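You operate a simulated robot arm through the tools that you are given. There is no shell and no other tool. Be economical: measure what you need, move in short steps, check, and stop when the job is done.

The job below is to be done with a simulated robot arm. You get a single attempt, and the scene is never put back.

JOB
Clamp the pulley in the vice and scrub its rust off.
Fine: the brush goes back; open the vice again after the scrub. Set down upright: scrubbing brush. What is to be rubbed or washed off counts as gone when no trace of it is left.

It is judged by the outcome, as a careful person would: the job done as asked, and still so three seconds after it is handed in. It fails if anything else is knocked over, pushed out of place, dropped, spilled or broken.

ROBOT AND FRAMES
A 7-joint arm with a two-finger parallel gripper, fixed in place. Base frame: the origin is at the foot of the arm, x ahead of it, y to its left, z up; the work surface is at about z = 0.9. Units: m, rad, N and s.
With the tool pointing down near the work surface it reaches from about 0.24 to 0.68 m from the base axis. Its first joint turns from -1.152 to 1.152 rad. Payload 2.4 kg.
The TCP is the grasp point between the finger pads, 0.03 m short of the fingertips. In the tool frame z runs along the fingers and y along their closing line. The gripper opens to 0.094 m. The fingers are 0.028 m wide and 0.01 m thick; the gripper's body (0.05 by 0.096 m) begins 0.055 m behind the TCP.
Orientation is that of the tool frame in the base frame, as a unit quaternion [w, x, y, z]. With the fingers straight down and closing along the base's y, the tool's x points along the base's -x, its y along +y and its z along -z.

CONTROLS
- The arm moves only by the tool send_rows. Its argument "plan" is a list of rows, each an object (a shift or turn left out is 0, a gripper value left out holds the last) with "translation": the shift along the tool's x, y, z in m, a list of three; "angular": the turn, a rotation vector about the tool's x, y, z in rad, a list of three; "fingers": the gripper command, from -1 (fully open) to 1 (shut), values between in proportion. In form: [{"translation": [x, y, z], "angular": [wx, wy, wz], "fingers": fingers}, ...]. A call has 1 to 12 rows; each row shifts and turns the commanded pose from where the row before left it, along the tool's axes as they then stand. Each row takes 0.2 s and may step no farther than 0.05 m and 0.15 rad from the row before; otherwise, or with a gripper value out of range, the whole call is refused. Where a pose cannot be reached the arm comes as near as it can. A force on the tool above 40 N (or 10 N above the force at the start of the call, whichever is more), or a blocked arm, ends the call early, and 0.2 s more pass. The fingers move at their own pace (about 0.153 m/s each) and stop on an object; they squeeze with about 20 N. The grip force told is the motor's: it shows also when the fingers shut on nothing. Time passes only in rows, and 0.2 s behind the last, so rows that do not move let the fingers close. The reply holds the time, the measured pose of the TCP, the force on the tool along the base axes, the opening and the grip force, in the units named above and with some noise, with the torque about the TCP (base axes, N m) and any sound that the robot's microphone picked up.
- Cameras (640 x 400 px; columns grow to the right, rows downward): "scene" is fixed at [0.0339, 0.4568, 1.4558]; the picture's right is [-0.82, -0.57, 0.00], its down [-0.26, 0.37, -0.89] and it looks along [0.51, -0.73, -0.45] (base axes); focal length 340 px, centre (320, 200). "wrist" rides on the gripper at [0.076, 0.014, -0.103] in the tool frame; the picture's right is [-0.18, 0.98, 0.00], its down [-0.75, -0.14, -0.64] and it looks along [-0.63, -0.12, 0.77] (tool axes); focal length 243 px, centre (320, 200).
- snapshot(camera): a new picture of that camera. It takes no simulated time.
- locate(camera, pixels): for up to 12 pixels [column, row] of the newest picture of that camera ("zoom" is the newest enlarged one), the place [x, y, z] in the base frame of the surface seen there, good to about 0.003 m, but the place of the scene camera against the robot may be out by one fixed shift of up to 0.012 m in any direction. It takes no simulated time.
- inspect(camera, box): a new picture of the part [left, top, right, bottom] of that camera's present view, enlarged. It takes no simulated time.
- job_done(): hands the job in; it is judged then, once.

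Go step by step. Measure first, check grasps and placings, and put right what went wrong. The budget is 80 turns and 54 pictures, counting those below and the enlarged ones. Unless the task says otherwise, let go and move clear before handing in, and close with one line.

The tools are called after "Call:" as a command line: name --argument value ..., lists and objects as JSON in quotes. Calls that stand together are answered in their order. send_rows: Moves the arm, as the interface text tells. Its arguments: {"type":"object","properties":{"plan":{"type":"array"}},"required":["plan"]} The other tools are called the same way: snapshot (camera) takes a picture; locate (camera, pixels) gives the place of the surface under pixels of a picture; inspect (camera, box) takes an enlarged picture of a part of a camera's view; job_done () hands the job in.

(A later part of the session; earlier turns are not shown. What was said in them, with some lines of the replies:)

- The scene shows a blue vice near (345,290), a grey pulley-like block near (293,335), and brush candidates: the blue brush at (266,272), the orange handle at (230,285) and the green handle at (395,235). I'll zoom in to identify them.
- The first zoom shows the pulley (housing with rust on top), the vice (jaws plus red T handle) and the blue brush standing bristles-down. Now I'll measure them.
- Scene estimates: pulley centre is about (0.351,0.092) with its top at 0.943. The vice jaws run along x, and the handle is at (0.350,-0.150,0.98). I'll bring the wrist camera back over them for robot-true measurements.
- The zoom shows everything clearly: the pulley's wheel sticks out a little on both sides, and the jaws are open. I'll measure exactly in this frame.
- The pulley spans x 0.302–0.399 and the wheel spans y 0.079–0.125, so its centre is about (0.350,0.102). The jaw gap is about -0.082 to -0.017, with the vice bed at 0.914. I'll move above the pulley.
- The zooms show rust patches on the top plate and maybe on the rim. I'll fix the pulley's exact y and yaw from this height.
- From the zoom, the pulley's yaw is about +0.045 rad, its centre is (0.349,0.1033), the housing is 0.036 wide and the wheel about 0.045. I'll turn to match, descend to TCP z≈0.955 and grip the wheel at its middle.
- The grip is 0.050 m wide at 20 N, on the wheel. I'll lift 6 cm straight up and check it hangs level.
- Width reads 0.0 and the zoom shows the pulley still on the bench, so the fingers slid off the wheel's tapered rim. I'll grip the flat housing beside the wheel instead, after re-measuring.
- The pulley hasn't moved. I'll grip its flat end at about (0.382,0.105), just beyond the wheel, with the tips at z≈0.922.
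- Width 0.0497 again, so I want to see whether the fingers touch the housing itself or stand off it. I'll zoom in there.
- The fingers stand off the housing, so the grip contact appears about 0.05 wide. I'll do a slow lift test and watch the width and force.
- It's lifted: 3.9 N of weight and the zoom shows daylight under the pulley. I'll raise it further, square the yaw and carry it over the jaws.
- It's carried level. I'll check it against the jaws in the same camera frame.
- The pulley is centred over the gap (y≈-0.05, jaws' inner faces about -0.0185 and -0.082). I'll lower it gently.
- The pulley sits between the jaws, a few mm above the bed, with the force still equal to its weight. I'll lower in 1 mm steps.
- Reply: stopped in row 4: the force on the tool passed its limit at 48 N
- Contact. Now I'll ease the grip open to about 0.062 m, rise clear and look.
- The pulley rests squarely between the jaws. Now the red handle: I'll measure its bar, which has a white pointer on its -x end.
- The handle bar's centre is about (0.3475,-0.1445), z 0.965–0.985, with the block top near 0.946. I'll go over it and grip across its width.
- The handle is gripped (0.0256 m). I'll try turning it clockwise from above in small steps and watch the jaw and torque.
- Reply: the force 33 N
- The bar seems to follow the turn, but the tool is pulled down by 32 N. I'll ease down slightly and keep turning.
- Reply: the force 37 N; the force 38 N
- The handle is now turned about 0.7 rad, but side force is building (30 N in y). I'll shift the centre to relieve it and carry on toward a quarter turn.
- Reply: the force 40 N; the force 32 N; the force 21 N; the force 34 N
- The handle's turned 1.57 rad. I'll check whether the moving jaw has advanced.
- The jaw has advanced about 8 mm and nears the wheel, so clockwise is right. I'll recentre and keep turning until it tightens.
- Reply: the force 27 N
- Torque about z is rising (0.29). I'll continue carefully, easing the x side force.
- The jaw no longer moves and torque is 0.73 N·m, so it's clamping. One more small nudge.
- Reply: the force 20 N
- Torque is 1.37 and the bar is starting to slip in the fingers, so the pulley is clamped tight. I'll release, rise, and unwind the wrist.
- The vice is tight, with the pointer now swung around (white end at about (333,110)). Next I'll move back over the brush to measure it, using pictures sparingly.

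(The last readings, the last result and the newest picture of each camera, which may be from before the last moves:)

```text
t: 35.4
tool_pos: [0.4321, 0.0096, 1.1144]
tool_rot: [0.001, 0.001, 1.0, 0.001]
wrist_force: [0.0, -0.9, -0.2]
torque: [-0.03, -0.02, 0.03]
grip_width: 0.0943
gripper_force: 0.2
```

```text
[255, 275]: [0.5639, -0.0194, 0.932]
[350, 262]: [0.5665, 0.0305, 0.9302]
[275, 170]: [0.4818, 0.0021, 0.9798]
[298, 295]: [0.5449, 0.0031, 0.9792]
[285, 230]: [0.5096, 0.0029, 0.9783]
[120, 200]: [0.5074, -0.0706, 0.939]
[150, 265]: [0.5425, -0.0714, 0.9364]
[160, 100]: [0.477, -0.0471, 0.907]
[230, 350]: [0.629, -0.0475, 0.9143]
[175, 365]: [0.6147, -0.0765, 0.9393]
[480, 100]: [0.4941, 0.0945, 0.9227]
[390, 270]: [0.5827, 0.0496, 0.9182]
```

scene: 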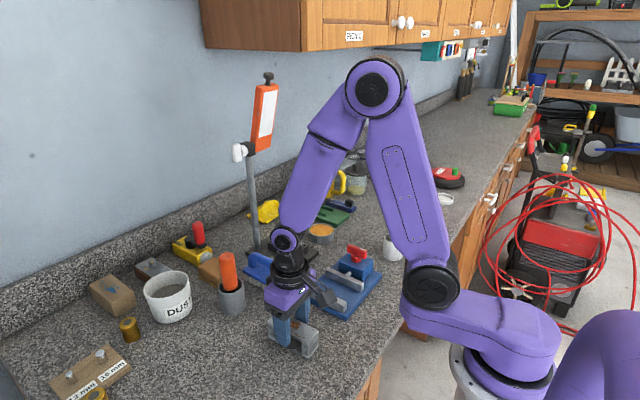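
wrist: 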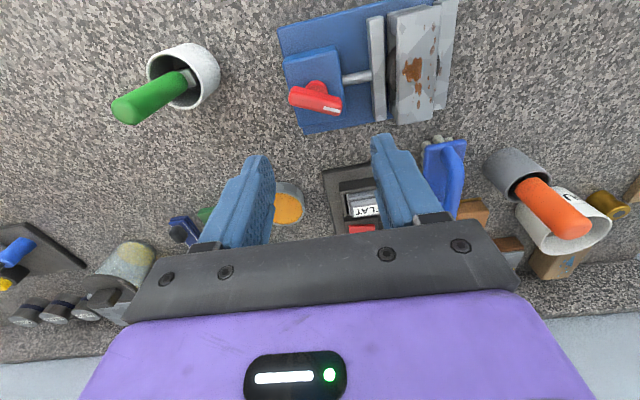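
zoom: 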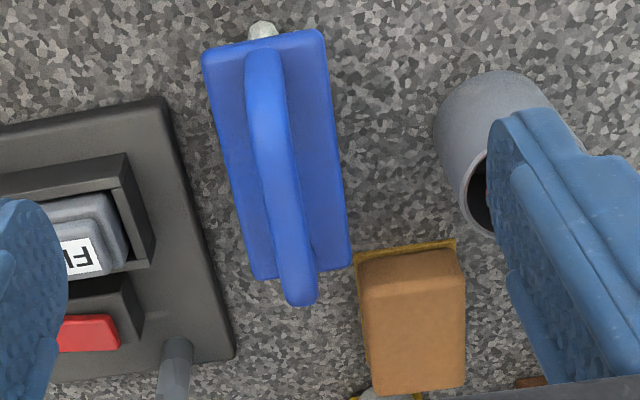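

Brush: plate x 0.45–0.565, y -0.017–0.030, and the handle arch top at z 0.979 along y≈0.005. I'll grip the arch at (0.507,0.005) with the tips just above the plate.

Call:
send_rows --plan '[{"translation": [-0.025, -0.0015, 0], "fingers": -0.4}, {"translation": [-0.025, -0.0015, 0]}, {"translation": [-0.025, -0.0015, 0.02]}, {"translation": [0, 0, 0.04]}, {"translation": [0, 0, 0.04]}, {"translation": [0, 0, 0.03]}, {"translation": [0, 0, 0.015]}, {}, {"fingers": 0.3}, {"fingers": 1}, {}, {}]'

Call:
inspect --camera "scene" --box '[200, 210, 380, 330]'

```text
t: 38.0
tool_pos: [0.5057, 0.006, 0.9684]
tool_rot: [0.001, 0.001, 1.0, 0.001]
wrist_force: [0.3, 0.5, 0.5]
torque: [0.02, 0.0, 0.01]
grip_width: 0.0198
gripper_force: 19.5
```

```text
3.33 times, centred on (290, 270) of scene
```

zoom: 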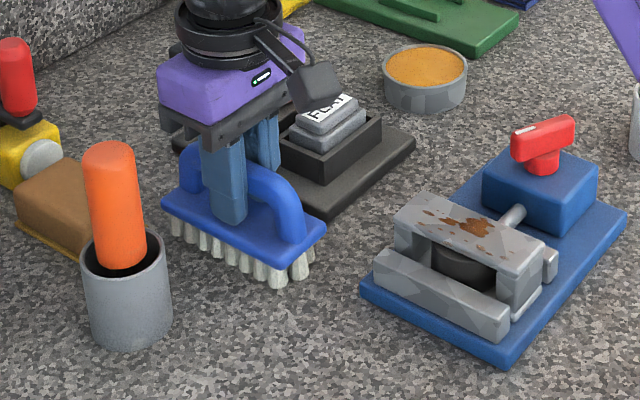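

The brush handle is gripped (0.0198 m at 20 N, TCP 0.9684 when standing). I'll lift it and carry it over the clamped pulley, whose top is at z≈0.958, so contact comes at TCP≈1.026.

Call:
send_rows --plan '[{"translation": [0, 0, -0.02], "fingers": 1}, {"translation": [0, 0, -0.04]}, {"translation": [0, 0, -0.04]}, {"translation": [0.03, -0.01, 0]}, {"translation": [0.04, -0.014, 0]}, {"translation": [0.04, -0.014, 0]}, {"translation": [0.03, -0.01, 0]}, {"translation": [0.016, -0.004, 0]}, {}]'

Call:
send_rows --plan '[{"translation": [0, 0, 0.02]}, {"translation": [0, 0, 0.01]}, {"translation": [0, 0, 0.005]}, {"translation": [0, 0, 0.003]}, {"translation": [0, 0, 0.002]}, {}]'

Call:
inspect --camera "scene" --box '[240, 190, 420, 325]'

```text
t: 40.0
tool_pos: [0.3495, -0.0457, 1.0685]
tool_rot: [0.001, 0.001, 1.0, 0.0]
wrist_force: [-0.5, -0.7, -1.0]
torque: [0.01, 0.02, 0.03]
grip_width: 0.0198
gripper_force: 19.6
```

```text
t: 41.4
tool_pos: [0.3501, -0.045, 1.0289]
tool_rot: [0.0, 0.001, 1.0, 0.0]
wrist_force: [-1.0, 0.7, -0.9]
torque: [0.01, 0.0, -0.01]
grip_width: 0.02
gripper_force: 19.8
```

```text
2.96 times, centred on (330, 258) of scene
```

zoom: 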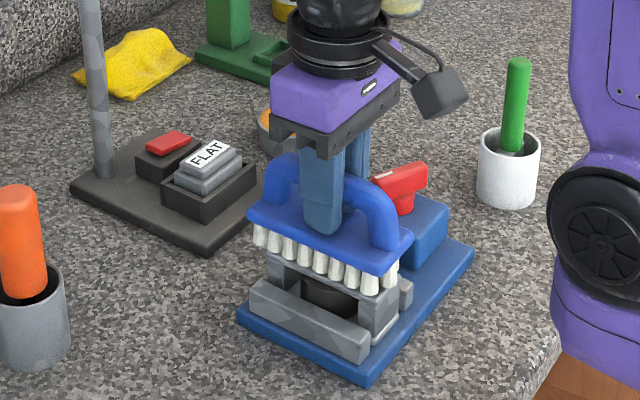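

The brush is just above the top plate, aligned along it. I'll lower in 1 mm steps until there's contact.

Call:
send_rows --plan '[{"translation": [0, 0, 0.001]}, {"translation": [0, 0, 0.001]}, {"translation": [0, 0, 0.001]}, {}]'

```text
t: 42.4
tool_pos: [0.3509, -0.0464, 1.0272]
tool_rot: [0.001, 0.001, 1.0, -0.001]
wrist_force: [-2.1, -1.2, 4.9]
torque: [0.06, 0.01, 0.03]
grip_width: 0.0198
gripper_force: 20.3
```

Light contact (about 5 N). I'll press 0.5 mm more and make the first strokes along x.

Call:
send_rows --plan '[{"translation": [0, 0, 0.0005]}, {"translation": [0.015, 0, 0]}, {"translation": [0.015, 0, 0]}, {"translation": [-0.015, 0, 0]}, {"translation": [-0.015, 0, 0]}, {"translation": [-0.015, 0, 0]}, {"translation": [-0.015, 0, 0]}, {"translation": [0.015, 0, 0]}, {"translation": [0.015, 0, 0]}, {}]'

```text
t: 44.6
tool_pos: [0.3498, -0.0458, 1.0268]
tool_rot: [0.001, 0.001, 1.0, 0.0]
wrist_force: [-0.4, -0.4, -1.0]
torque: [0.03, 0.0, 0.0]
grip_width: 0.0195
gripper_force: 19.6
```

Contact dropped to nothing during the strokes, so I'll press slightly more and stroke again, reading the force mid-way.

Call:
send_rows --plan '[{"translation": [0, 0, 0.001]}, {"translation": [0, 0, 0.001]}, {}]'

Call:
send_rows --plan '[{"translation": [0.015, 0, 0]}, {"translation": [0.015, 0, 0]}, {"translation": [-0.015, 0, 0]}, {"translation": [-0.015, 0, 0]}, {"translation": [-0.015, 0, 0]}, {"translation": [-0.015, 0, 0]}, {"translation": [0.015, 0, 0]}, {"translation": [0.015, 0, 0]}]'

```text
t: 45.4
tool_pos: [0.3505, -0.0474, 1.0235]
tool_rot: [0.002, 0.001, 1.0, 0.001]
wrist_force: [0.1, -0.6, 15.1]
torque: [-0.03, -0.13, -0.01]
grip_width: 0.0198
gripper_force: 20.0
```

```text
t: 47.2
tool_pos: [0.3516, -0.0466, 1.0231]
tool_rot: [0.004, 0.001, 1.0, 0.0]
wrist_force: [6.0, 1.1, 18.8]
torque: [0.1, 0.57, -0.04]
grip_width: 0.0198
gripper_force: 19.8
```

A good 15–19 N of pressure. Now strokes offset to either side in y.

Call:
send_rows --plan '[{"translation": [0.01, 0.01, 0]}, {"translation": [0.015, 0, 0]}, {"translation": [-0.02, 0, 0]}, {"translation": [-0.02, 0, 0]}, {"translation": [-0.01, 0, 0]}, {"translation": [0.015, -0.01, 0]}, {"translation": [0.015, -0.01, 0]}, {"translation": [0.02, 0, 0]}, {"translation": [-0.02, 0, 0]}, {"translation": [-0.02, 0, 0]}, {"translation": [0.015, 0.01, 0]}]'

Call:
send_rows --plan '[{"translation": [0, 0, -0.02]}, {"translation": [0, 0, -0.03]}, {"translation": [-0.04, 0.02, 0]}, {"translation": [-0.05, 0.02, 0]}, {"translation": [-0.04, 0.012, 0]}, {}]'

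Call:
inspect --camera "scene" --box '[240, 200, 400, 320]'

```text
t: 48.0
tool_pos: [0.3386, -0.0373, 1.0229]
tool_rot: [0.0, 0.002, 1.0, 0.0]
wrist_force: [2.2, -0.2, 6.6]
torque: [0.0, 0.13, 0.01]
grip_width: 0.0198
gripper_force: 20.0
stopped in row 3: the force on the tool passed its limit at 41 N (the readings are from after the stop); the commanded pose is now the measured one
```

```text
refused: row 4 steps farther than a row can; nothing moved
```

```text
3.33 times, centred on (320, 260) of scene
```

zoom: 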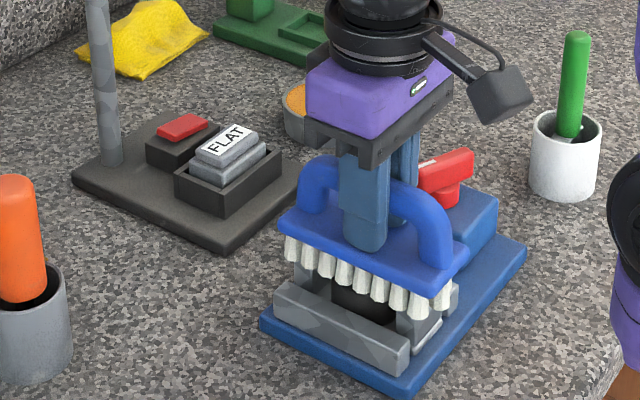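

A spike of 41 N ended the strokes while force now reads 6.6 N. I'll continue more gently with shorter steps.

Call:
send_rows --plan '[{"translation": [-0.01, 0, 0]}, {"translation": [-0.01, 0, 0]}, {"translation": [-0.01, 0, 0]}, {"translation": [-0.01, 0, 0]}, {"translation": [0.01, -0.005, 0]}, {"translation": [0.01, -0.005, 0]}, {"translation": [0.01, -0.005, 0]}, {"translation": [0.01, -0.003, 0]}, {"translation": [0.01, 0, 0]}, {"translation": [-0.01, 0, 0]}, {"translation": [-0.01, 0.004, 0]}, {"translation": [-0.01, 0.004, 0]}]'

Call:
send_rows --plan '[{"translation": [0, 0, -0.02]}, {"translation": [0, 0, -0.03]}, {"translation": [-0.04, 0.02, 0]}, {"translation": [-0.04, 0.02, 0]}, {"translation": [-0.04, 0.01, 0]}, {}]'

Call:
inspect --camera "scene" --box '[280, 230, 380, 305]'

```text
t: 48.9
tool_pos: [0.3697, -0.037, 1.023]
tool_rot: [-0.001, 0.0, 1.0, 0.0]
wrist_force: [-1.9, 0.4, 8.9]
torque: [0.02, -0.19, 0.02]
grip_width: 0.0196
gripper_force: 19.6
stopped in row 4: the force on the tool passed its limit at 43 N (the readings are from after the stop); the commanded pose is now the measured one
```

```text
t: 50.3
tool_pos: [0.4896, 0.014, 1.0729]
tool_rot: [-0.002, 0.002, 1.0, 0.0]
wrist_force: [-0.3, 0.1, -0.2]
torque: [-0.01, -0.02, 0.01]
grip_width: 0.0197
gripper_force: 19.9
```

```text
5.33 times, centred on (330, 268) of scene
```

zoom: 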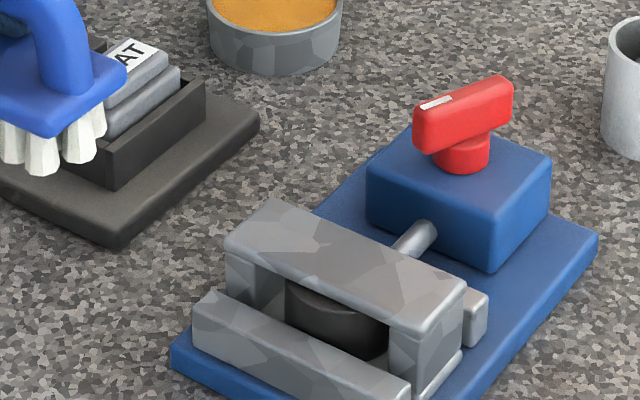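

The top plate looks clean in the zoom. The spots near the edge and on the wheel rim need a view from above, so I'll move the wrist camera there.

Call:
send_rows --plan '[{"translation": [0, 0, -0.04]}, {"translation": [0, 0, -0.03]}, {"translation": [0.03, 0.009, 0]}, {"translation": [0.04, 0.009, 0]}, {"translation": [0.04, 0.009, 0]}, {"translation": [0.02, 0.009, 0]}, {}]'

Call:
inspect --camera "wrist" --box '[140, 0, 380, 150]'

```text
t: 51.9
tool_pos: [0.3577, 0.0487, 1.1447]
tool_rot: [-0.002, 0.002, 1.0, 0.0]
wrist_force: [-0.1, 0.3, -0.7]
torque: [-0.03, -0.01, 0.02]
grip_width: 0.02
gripper_force: 20.3
```

```text
2.67 times, centred on (260, 75) of wrist
```

zoom: 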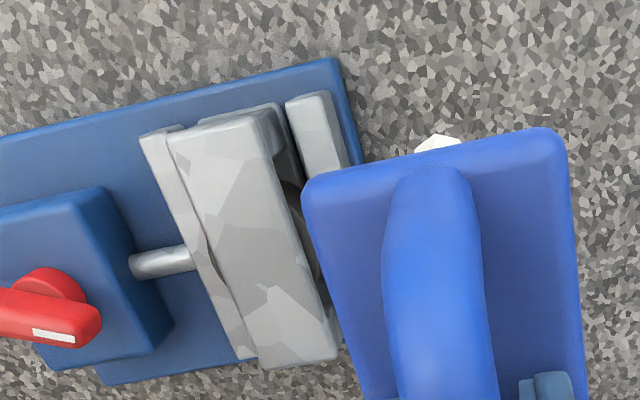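

The top is clean here, but the brush hides the wheel's +y side. I'll shift 5 cm further left for a clear view.

Call:
send_rows --plan '[{"translation": [0.01, 0.03, 0]}, {"translation": [0.01, 0.03, 0]}, {}]'

Call:
inspect --camera "wrist" --box '[120, 0, 280, 120]'

```text
t: 52.7
tool_pos: [0.3392, 0.1111, 1.1448]
tool_rot: [-0.001, 0.001, 1.0, 0.0]
wrist_force: [-0.1, 0.3, -1.5]
torque: [-0.03, 0.03, 0.03]
grip_width: 0.0201
gripper_force: 20.0
```

```text
3.33 times, centred on (200, 60) of wrist
```

zoom: 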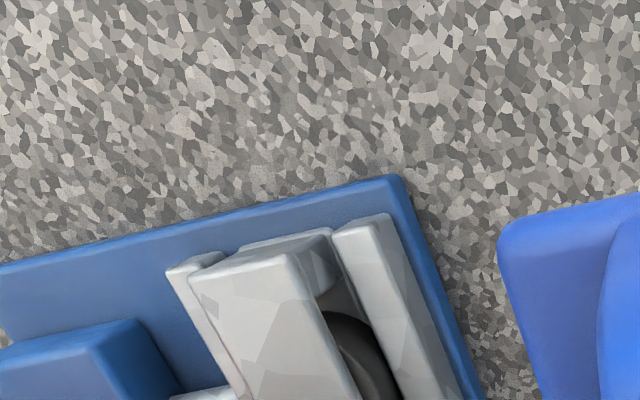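

Call:
inspect --camera "wrist" --box '[150, 70, 270, 170]'

```text
4.00 times, centred on (210, 120) of wrist
```

zoom: 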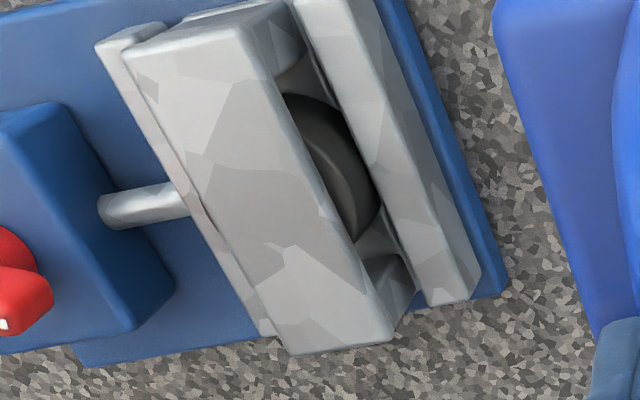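

No trace of rust remains on the top, edges or wheel. I'll return the brush to its spot at (0.506,0.0055).

Call:
send_rows --plan '[{"translation": [0, -0.04, 0], "fingers": 1}, {"translation": [0, -0.04, 0]}, {"translation": [0, -0.0255, 0]}, {"translation": [-0.04, 0, 0]}, {"translation": [-0.04, 0, 0]}, {"translation": [-0.04, 0, 0]}, {"translation": [-0.03, 0, 0]}, {"translation": [-0.017, 0, 0]}, {"translation": [0, 0, 0.04]}, {"translation": [0, 0, 0.04]}, {"translation": [0, 0, 0.04]}, {}]'

Call:
send_rows --plan '[{"translation": [0, 0, 0.03]}, {"translation": [0, 0, 0.015]}, {"translation": [0, 0, 0.006]}, {"translation": [0, 0, 0.001]}, {}]'

```text
t: 55.3
tool_pos: [0.5038, 0.0024, 1.0197]
tool_rot: [-0.001, 0.001, 1.0, -0.001]
wrist_force: [0.2, -0.1, -0.3]
torque: [0.02, -0.01, 0.0]
grip_width: 0.0203
gripper_force: 20.6
```

```text
t: 56.5
tool_pos: [0.5037, 0.0041, 0.969]
tool_rot: [-0.002, 0.003, 1.0, 0.001]
wrist_force: [-0.1, -0.7, -1.7]
torque: [0.01, 0.0, -0.04]
grip_width: 0.0196
gripper_force: 20.3
```

I'm at the height where it first stood. I'll correct 2 mm sideways and lower in 1 mm steps to contact.

Call:
send_rows --plan '[{"translation": [-0.002, 0.001, 0.001]}, {"translation": [0, 0, 0.001]}, {"translation": [0, 0, 0.001]}, {}]'

```text
t: 57.5
tool_pos: [0.5064, 0.0055, 0.9675]
tool_rot: [-0.002, 0.001, 1.0, 0.0]
wrist_force: [-0.5, 0.0, -1.0]
torque: [0.04, 0.01, 0.01]
grip_width: 0.0197
gripper_force: 19.8
```

Call:
send_rows --plan '[{"translation": [0, 0, 0.001]}, {"translation": [0, 0, 0.001]}, {}]'

```text
t: 58.3
tool_pos: [0.5072, 0.0055, 0.9637]
tool_rot: [-0.001, 0.002, 1.0, 0.0]
wrist_force: [-0.6, -0.1, -1.7]
torque: [-0.02, 0.03, 0.0]
grip_width: 0.0196
gripper_force: 19.7
```

Call:
send_rows --plan '[{"translation": [0, 0, 0.001]}, {"translation": [0, 0, 0.0005]}, {}]'

Call:
inspect --camera "scene" --box '[230, 230, 310, 300]'

```text
t: 59.1
tool_pos: [0.508, 0.0043, 0.9639]
tool_rot: [-0.001, 0.002, 1.0, 0.0]
wrist_force: [-5.8, -0.1, 17.0]
torque: [-0.02, -0.32, 0.01]
grip_width: 0.0199
gripper_force: 19.5
```

```text
5.71 times, centred on (270, 265) of scene
```

zoom: 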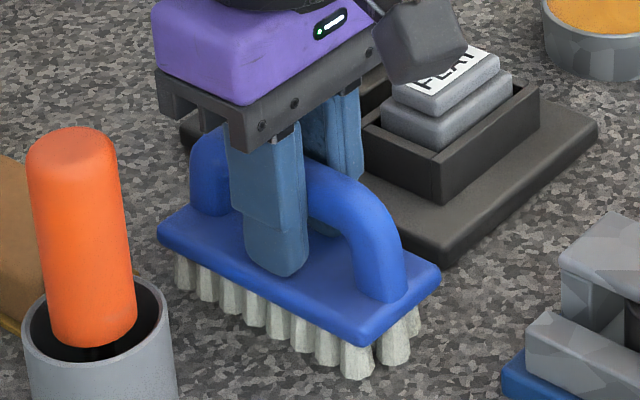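

Contact now (17 N) and the brush stands level on its bristles. I'll release it and rise straight up.

Call:
send_rows --plan '[{"translation": [0, 0, -0.001]}, {"fingers": 0.4}, {"fingers": 0.2}, {"fingers": -0.2}, {"fingers": -0.3}, {"translation": [0, 0, -0.03]}, {"translation": [0, 0, -0.05]}, {"translation": [0, 0, -0.05]}, {"translation": [0, 0, -0.02]}, {}]'

Call:
inspect --camera "scene" --box '[220, 210, 420, 330]'

```text
t: 61.3
tool_pos: [0.5072, 0.0049, 1.1128]
tool_rot: [-0.002, 0.002, 1.0, 0.0]
wrist_force: [-0.2, 0.5, -0.1]
torque: [0.0, 0.02, -0.02]
grip_width: 0.0611
gripper_force: 0.0
```

```text
3.20 times, centred on (320, 270) of scene
```

zoom: 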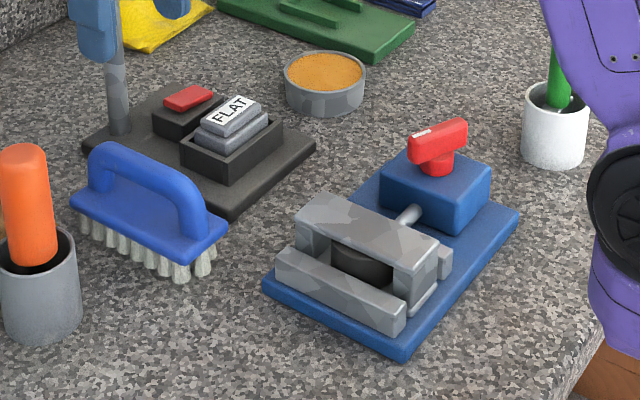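

The brush stands upright in its place. Now to reopen the vice, I'll measure the handle bar's present angle.

Call:
locate --camera "zoom" --pixels '[[415, 138], [462, 124], [440, 130], [425, 133], [452, 126], [410, 150], [465, 140]]'

```text
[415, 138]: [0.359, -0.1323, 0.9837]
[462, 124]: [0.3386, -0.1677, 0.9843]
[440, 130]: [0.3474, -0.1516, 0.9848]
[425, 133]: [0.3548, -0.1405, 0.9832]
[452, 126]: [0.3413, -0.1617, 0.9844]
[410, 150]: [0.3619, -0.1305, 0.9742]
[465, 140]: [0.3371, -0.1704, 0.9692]
```

The bar's pointer is now at about 60°, so it was turned 2.09 rad clockwise. I'll move over (0.350,-0.142), yaw -2.09, and grip it.

Call:
send_rows --plan '[{"translation": [0.032, -0.03, 0], "fingers": -0.3}, {"translation": [0.032, -0.03, 0]}, {"translation": [0.032, -0.03, 0]}, {"translation": [0.032, -0.03, 0]}, {"translation": [0.029, -0.027, 0]}, {"angular": [0, 0, 0.15]}, {"angular": [0, 0, 0.15]}, {"angular": [0, 0, 0.15]}, {"angular": [0, 0, 0.15]}, {"angular": [0, 0, 0.15]}, {"angular": [0, 0, 0.15]}, {"angular": [0, 0, 0.15]}]'

Call:
send_rows --plan '[{"angular": [0, 0, 0.15]}, {"angular": [0, 0, 0.15]}, {"angular": [0, 0, 0.15]}, {"angular": [0, 0, 0.15]}, {"angular": [0, 0, 0.15]}, {"angular": [0, 0, 0.15]}, {"angular": [0, 0, 0.14]}, {}]'

```text
t: 63.9
tool_pos: [0.3517, -0.1405, 1.1154]
tool_rot: [-0.001, 0.503, 0.864, 0.0]
wrist_force: [-0.4, -0.1, -0.3]
torque: [-0.02, 0.0, 0.02]
grip_width: 0.061
gripper_force: 0.1
```

```text
t: 65.7
tool_pos: [0.3513, -0.1413, 1.1169]
tool_rot: [-0.001, 0.867, 0.499, -0.001]
wrist_force: [-0.5, -0.5, -0.5]
torque: [-0.03, -0.01, -0.03]
grip_width: 0.0611
gripper_force: 0.0
```

Aligned over the handle. I'll descend to z≈0.985 and grip.

Call:
send_rows --plan '[{"translation": [0, 0, 0.04]}, {"translation": [0, 0, 0.04]}, {"translation": [0, 0, 0.03]}, {"translation": [0, 0, 0.02]}, {}]'

Call:
send_rows --plan '[{"fingers": 0.3}, {"fingers": 1}, {}]'

Call:
send_rows --plan '[{"angular": [0, 0, -0.1], "fingers": 1}, {"angular": [0, 0, -0.1]}, {"angular": [0, 0, -0.1]}, {}]'

```text
t: 66.9
tool_pos: [0.3518, -0.1394, 0.9855]
tool_rot: [-0.001, 0.866, 0.5, -0.001]
wrist_force: [-0.3, 0.0, 0.2]
torque: [-0.02, 0.01, 0.0]
grip_width: 0.0608
gripper_force: 0.1
```

```text
t: 67.7
tool_pos: [0.3525, -0.14, 0.9837]
tool_rot: [-0.001, 0.865, 0.501, -0.001]
wrist_force: [6.6, -3.0, -9.6]
torque: [-0.23, -0.52, 0.06]
grip_width: 0.0255
gripper_force: 44.8
```

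```text
t: 68.7
tool_pos: [0.3524, -0.139, 0.9836]
tool_rot: [-0.004, 0.78, 0.626, -0.001]
wrist_force: [15.7, 11.7, -31.0]
torque: [0.48, -0.71, 0.01]
grip_width: 0.0256
gripper_force: 44.8
```

The handle follows. I'll relieve the forces and keep turning counter-clockwise.

Call:
send_rows --plan '[{"translation": [0.0008, 0.0006, 0.001]}, {"angular": [0, 0, -0.1]}, {"angular": [0, 0, -0.1]}, {"angular": [0, 0, -0.1]}, {"angular": [0, 0, -0.1]}, {"angular": [0, 0, -0.1]}, {}]'

Call:
send_rows --plan '[{"angular": [0, 0, -0.1]}, {"angular": [0, 0, -0.1]}, {"angular": [0, 0, -0.1]}, {"angular": [0, 0, -0.1]}, {}]'

```text
t: 70.3
tool_pos: [0.3491, -0.14, 0.9837]
tool_rot: [-0.005, 0.602, 0.799, -0.002]
wrist_force: [-17.0, 14.8, 16.8]
torque: [-0.16, 0.16, -0.11]
grip_width: 0.0258
gripper_force: 45.4
```

```text
t: 71.0
tool_pos: [0.3477, -0.1411, 0.9845]
tool_rot: [-0.007, 0.501, 0.866, -0.001]
wrist_force: [-6.7, -0.3, 13.4]
torque: [0.03, 0.06, -0.02]
grip_width: 0.0252
gripper_force: 45.4
stopped in row 3: the force on the tool passed its limit at 40 N (the readings are from after the stop); the commanded pose is now the measured one
```

Call:
send_rows --plan '[{"angular": [0, 0, -0.1]}, {"angular": [0, 0, -0.1]}, {"angular": [0, 0, -0.1]}, {"angular": [0, 0, -0.1]}, {}]'

Call:
send_rows --plan '[{"angular": [0, 0, -0.1]}, {"angular": [0, 0, -0.1]}, {"angular": [0, 0, -0.1]}, {}]'

Call:
inspect --camera "scene" --box '[280, 220, 400, 310]'

```text
t: 72.1
tool_pos: [0.347, -0.1405, 0.9848]
tool_rot: [-0.009, 0.32, 0.947, -0.001]
wrist_force: [-7.5, -1.2, 11.7]
torque: [0.0, -0.05, -0.03]
grip_width: 0.0253
gripper_force: 44.6
stopped in row 5: the force on the tool passed its limit at 42 N (the readings are from after the stop); the commanded pose is now the measured one
```

```text
t: 73.1
tool_pos: [0.3451, -0.1435, 0.9843]
tool_rot: [-0.009, 0.175, 0.984, 0.001]
wrist_force: [-20.5, -19.6, 9.5]
torque: [-0.41, 0.56, -0.19]
grip_width: 0.0253
gripper_force: 45.1
```

```text
4.44 times, centred on (340, 265) of scene
```

zoom: 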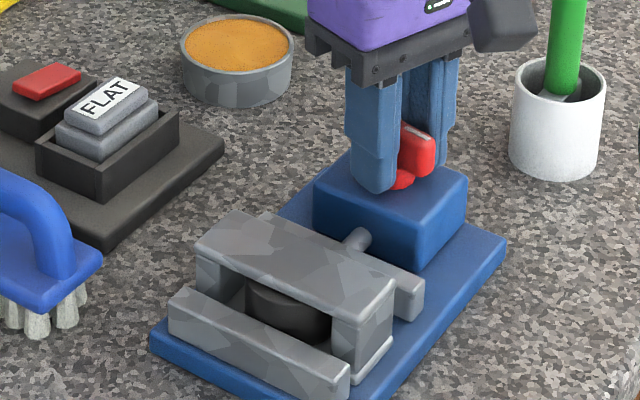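

The moving jaw has drawn back from the pulley. I'll make the last 0.35 rad back to the starting position, easing side force.

Call:
send_rows --plan '[{"translation": [0.0009, -0.0019, 0]}, {"angular": [0, 0, -0.1]}, {"angular": [0, 0, -0.1]}, {"angular": [0, 0, -0.1]}, {"angular": [0, 0, -0.05]}, {}]'

```text
t: 74.5
tool_pos: [0.3463, -0.145, 0.9827]
tool_rot: [-0.006, 0.001, 1.0, 0.002]
wrist_force: [-6.6, -28.3, -19.3]
torque: [-0.98, -0.69, -0.27]
grip_width: 0.0256
gripper_force: 44.7
```

Handle is back at its start angle. I'll release, rise clear and check the whole scene.

Call:
send_rows --plan '[{"fingers": 0.3}, {"fingers": -0.3}, {}, {"translation": [0, 0, -0.03]}, {"translation": [0, 0, -0.05]}, {"translation": [0, 0, -0.05]}, {"translation": [0, 0, -0.05]}, {}]'

Call:
inspect --camera "scene" --box '[220, 210, 400, 330]'

Call:
snapshot --camera "wrist"

```text
t: 76.3
tool_pos: [0.3489, -0.1421, 1.1618]
tool_rot: [-0.009, 0.003, 1.0, 0.002]
wrist_force: [-0.1, -0.2, -0.1]
torque: [-0.02, 0.01, 0.0]
grip_width: 0.0608
gripper_force: 0.0
```

```text
3.33 times, centred on (310, 270) of scene
```

zoom: 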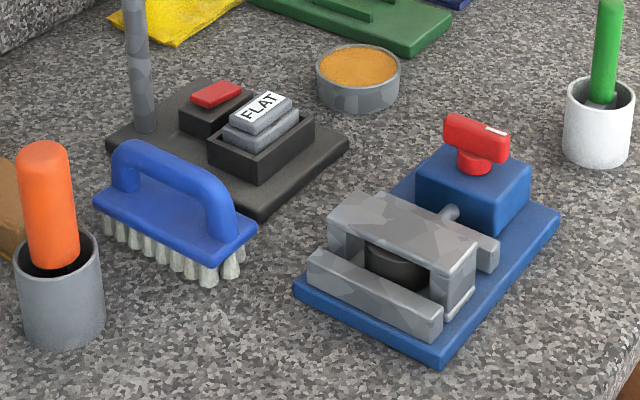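

```text
5 pictures are left
```

wrist: 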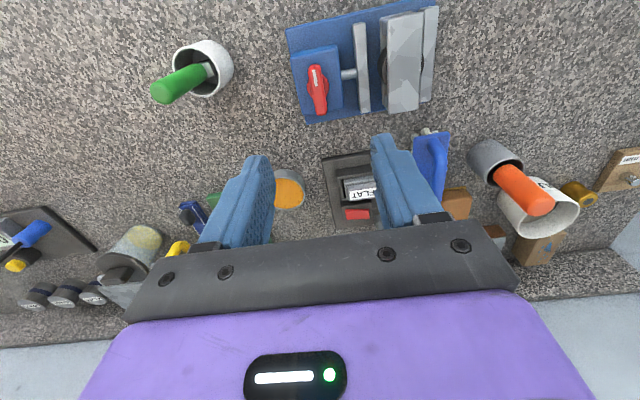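

The vice is open (clear gap at (373,70)), the brush is upright in place and the handle is at its start. One last zoom to check the pulley's -y side for rust.

Call:
inspect --camera "wrist" --box '[350, 0, 450, 120]'

```text
3.33 times, centred on (400, 60) of wrist
```

zoom: 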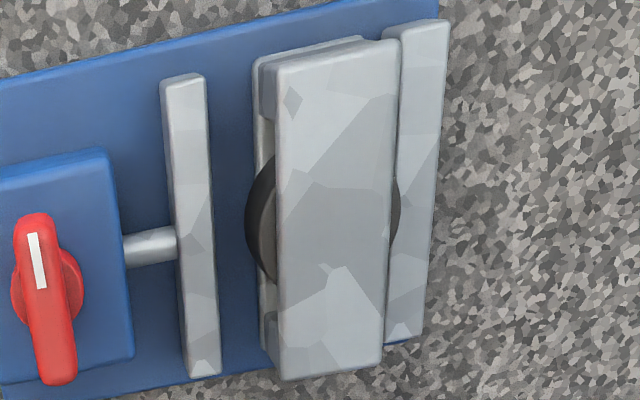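

No rust is left anywhere in view, the jaw stands clear of the pulley, and the arm is clear, so I'm handing in.

Call:
job_done

```text
The job is handed in.
```

The pulley was clamped and scrubbed until no rust showed from any angle I checked. It now sits loose in the reopened vice, and the brush is back upright in its place.
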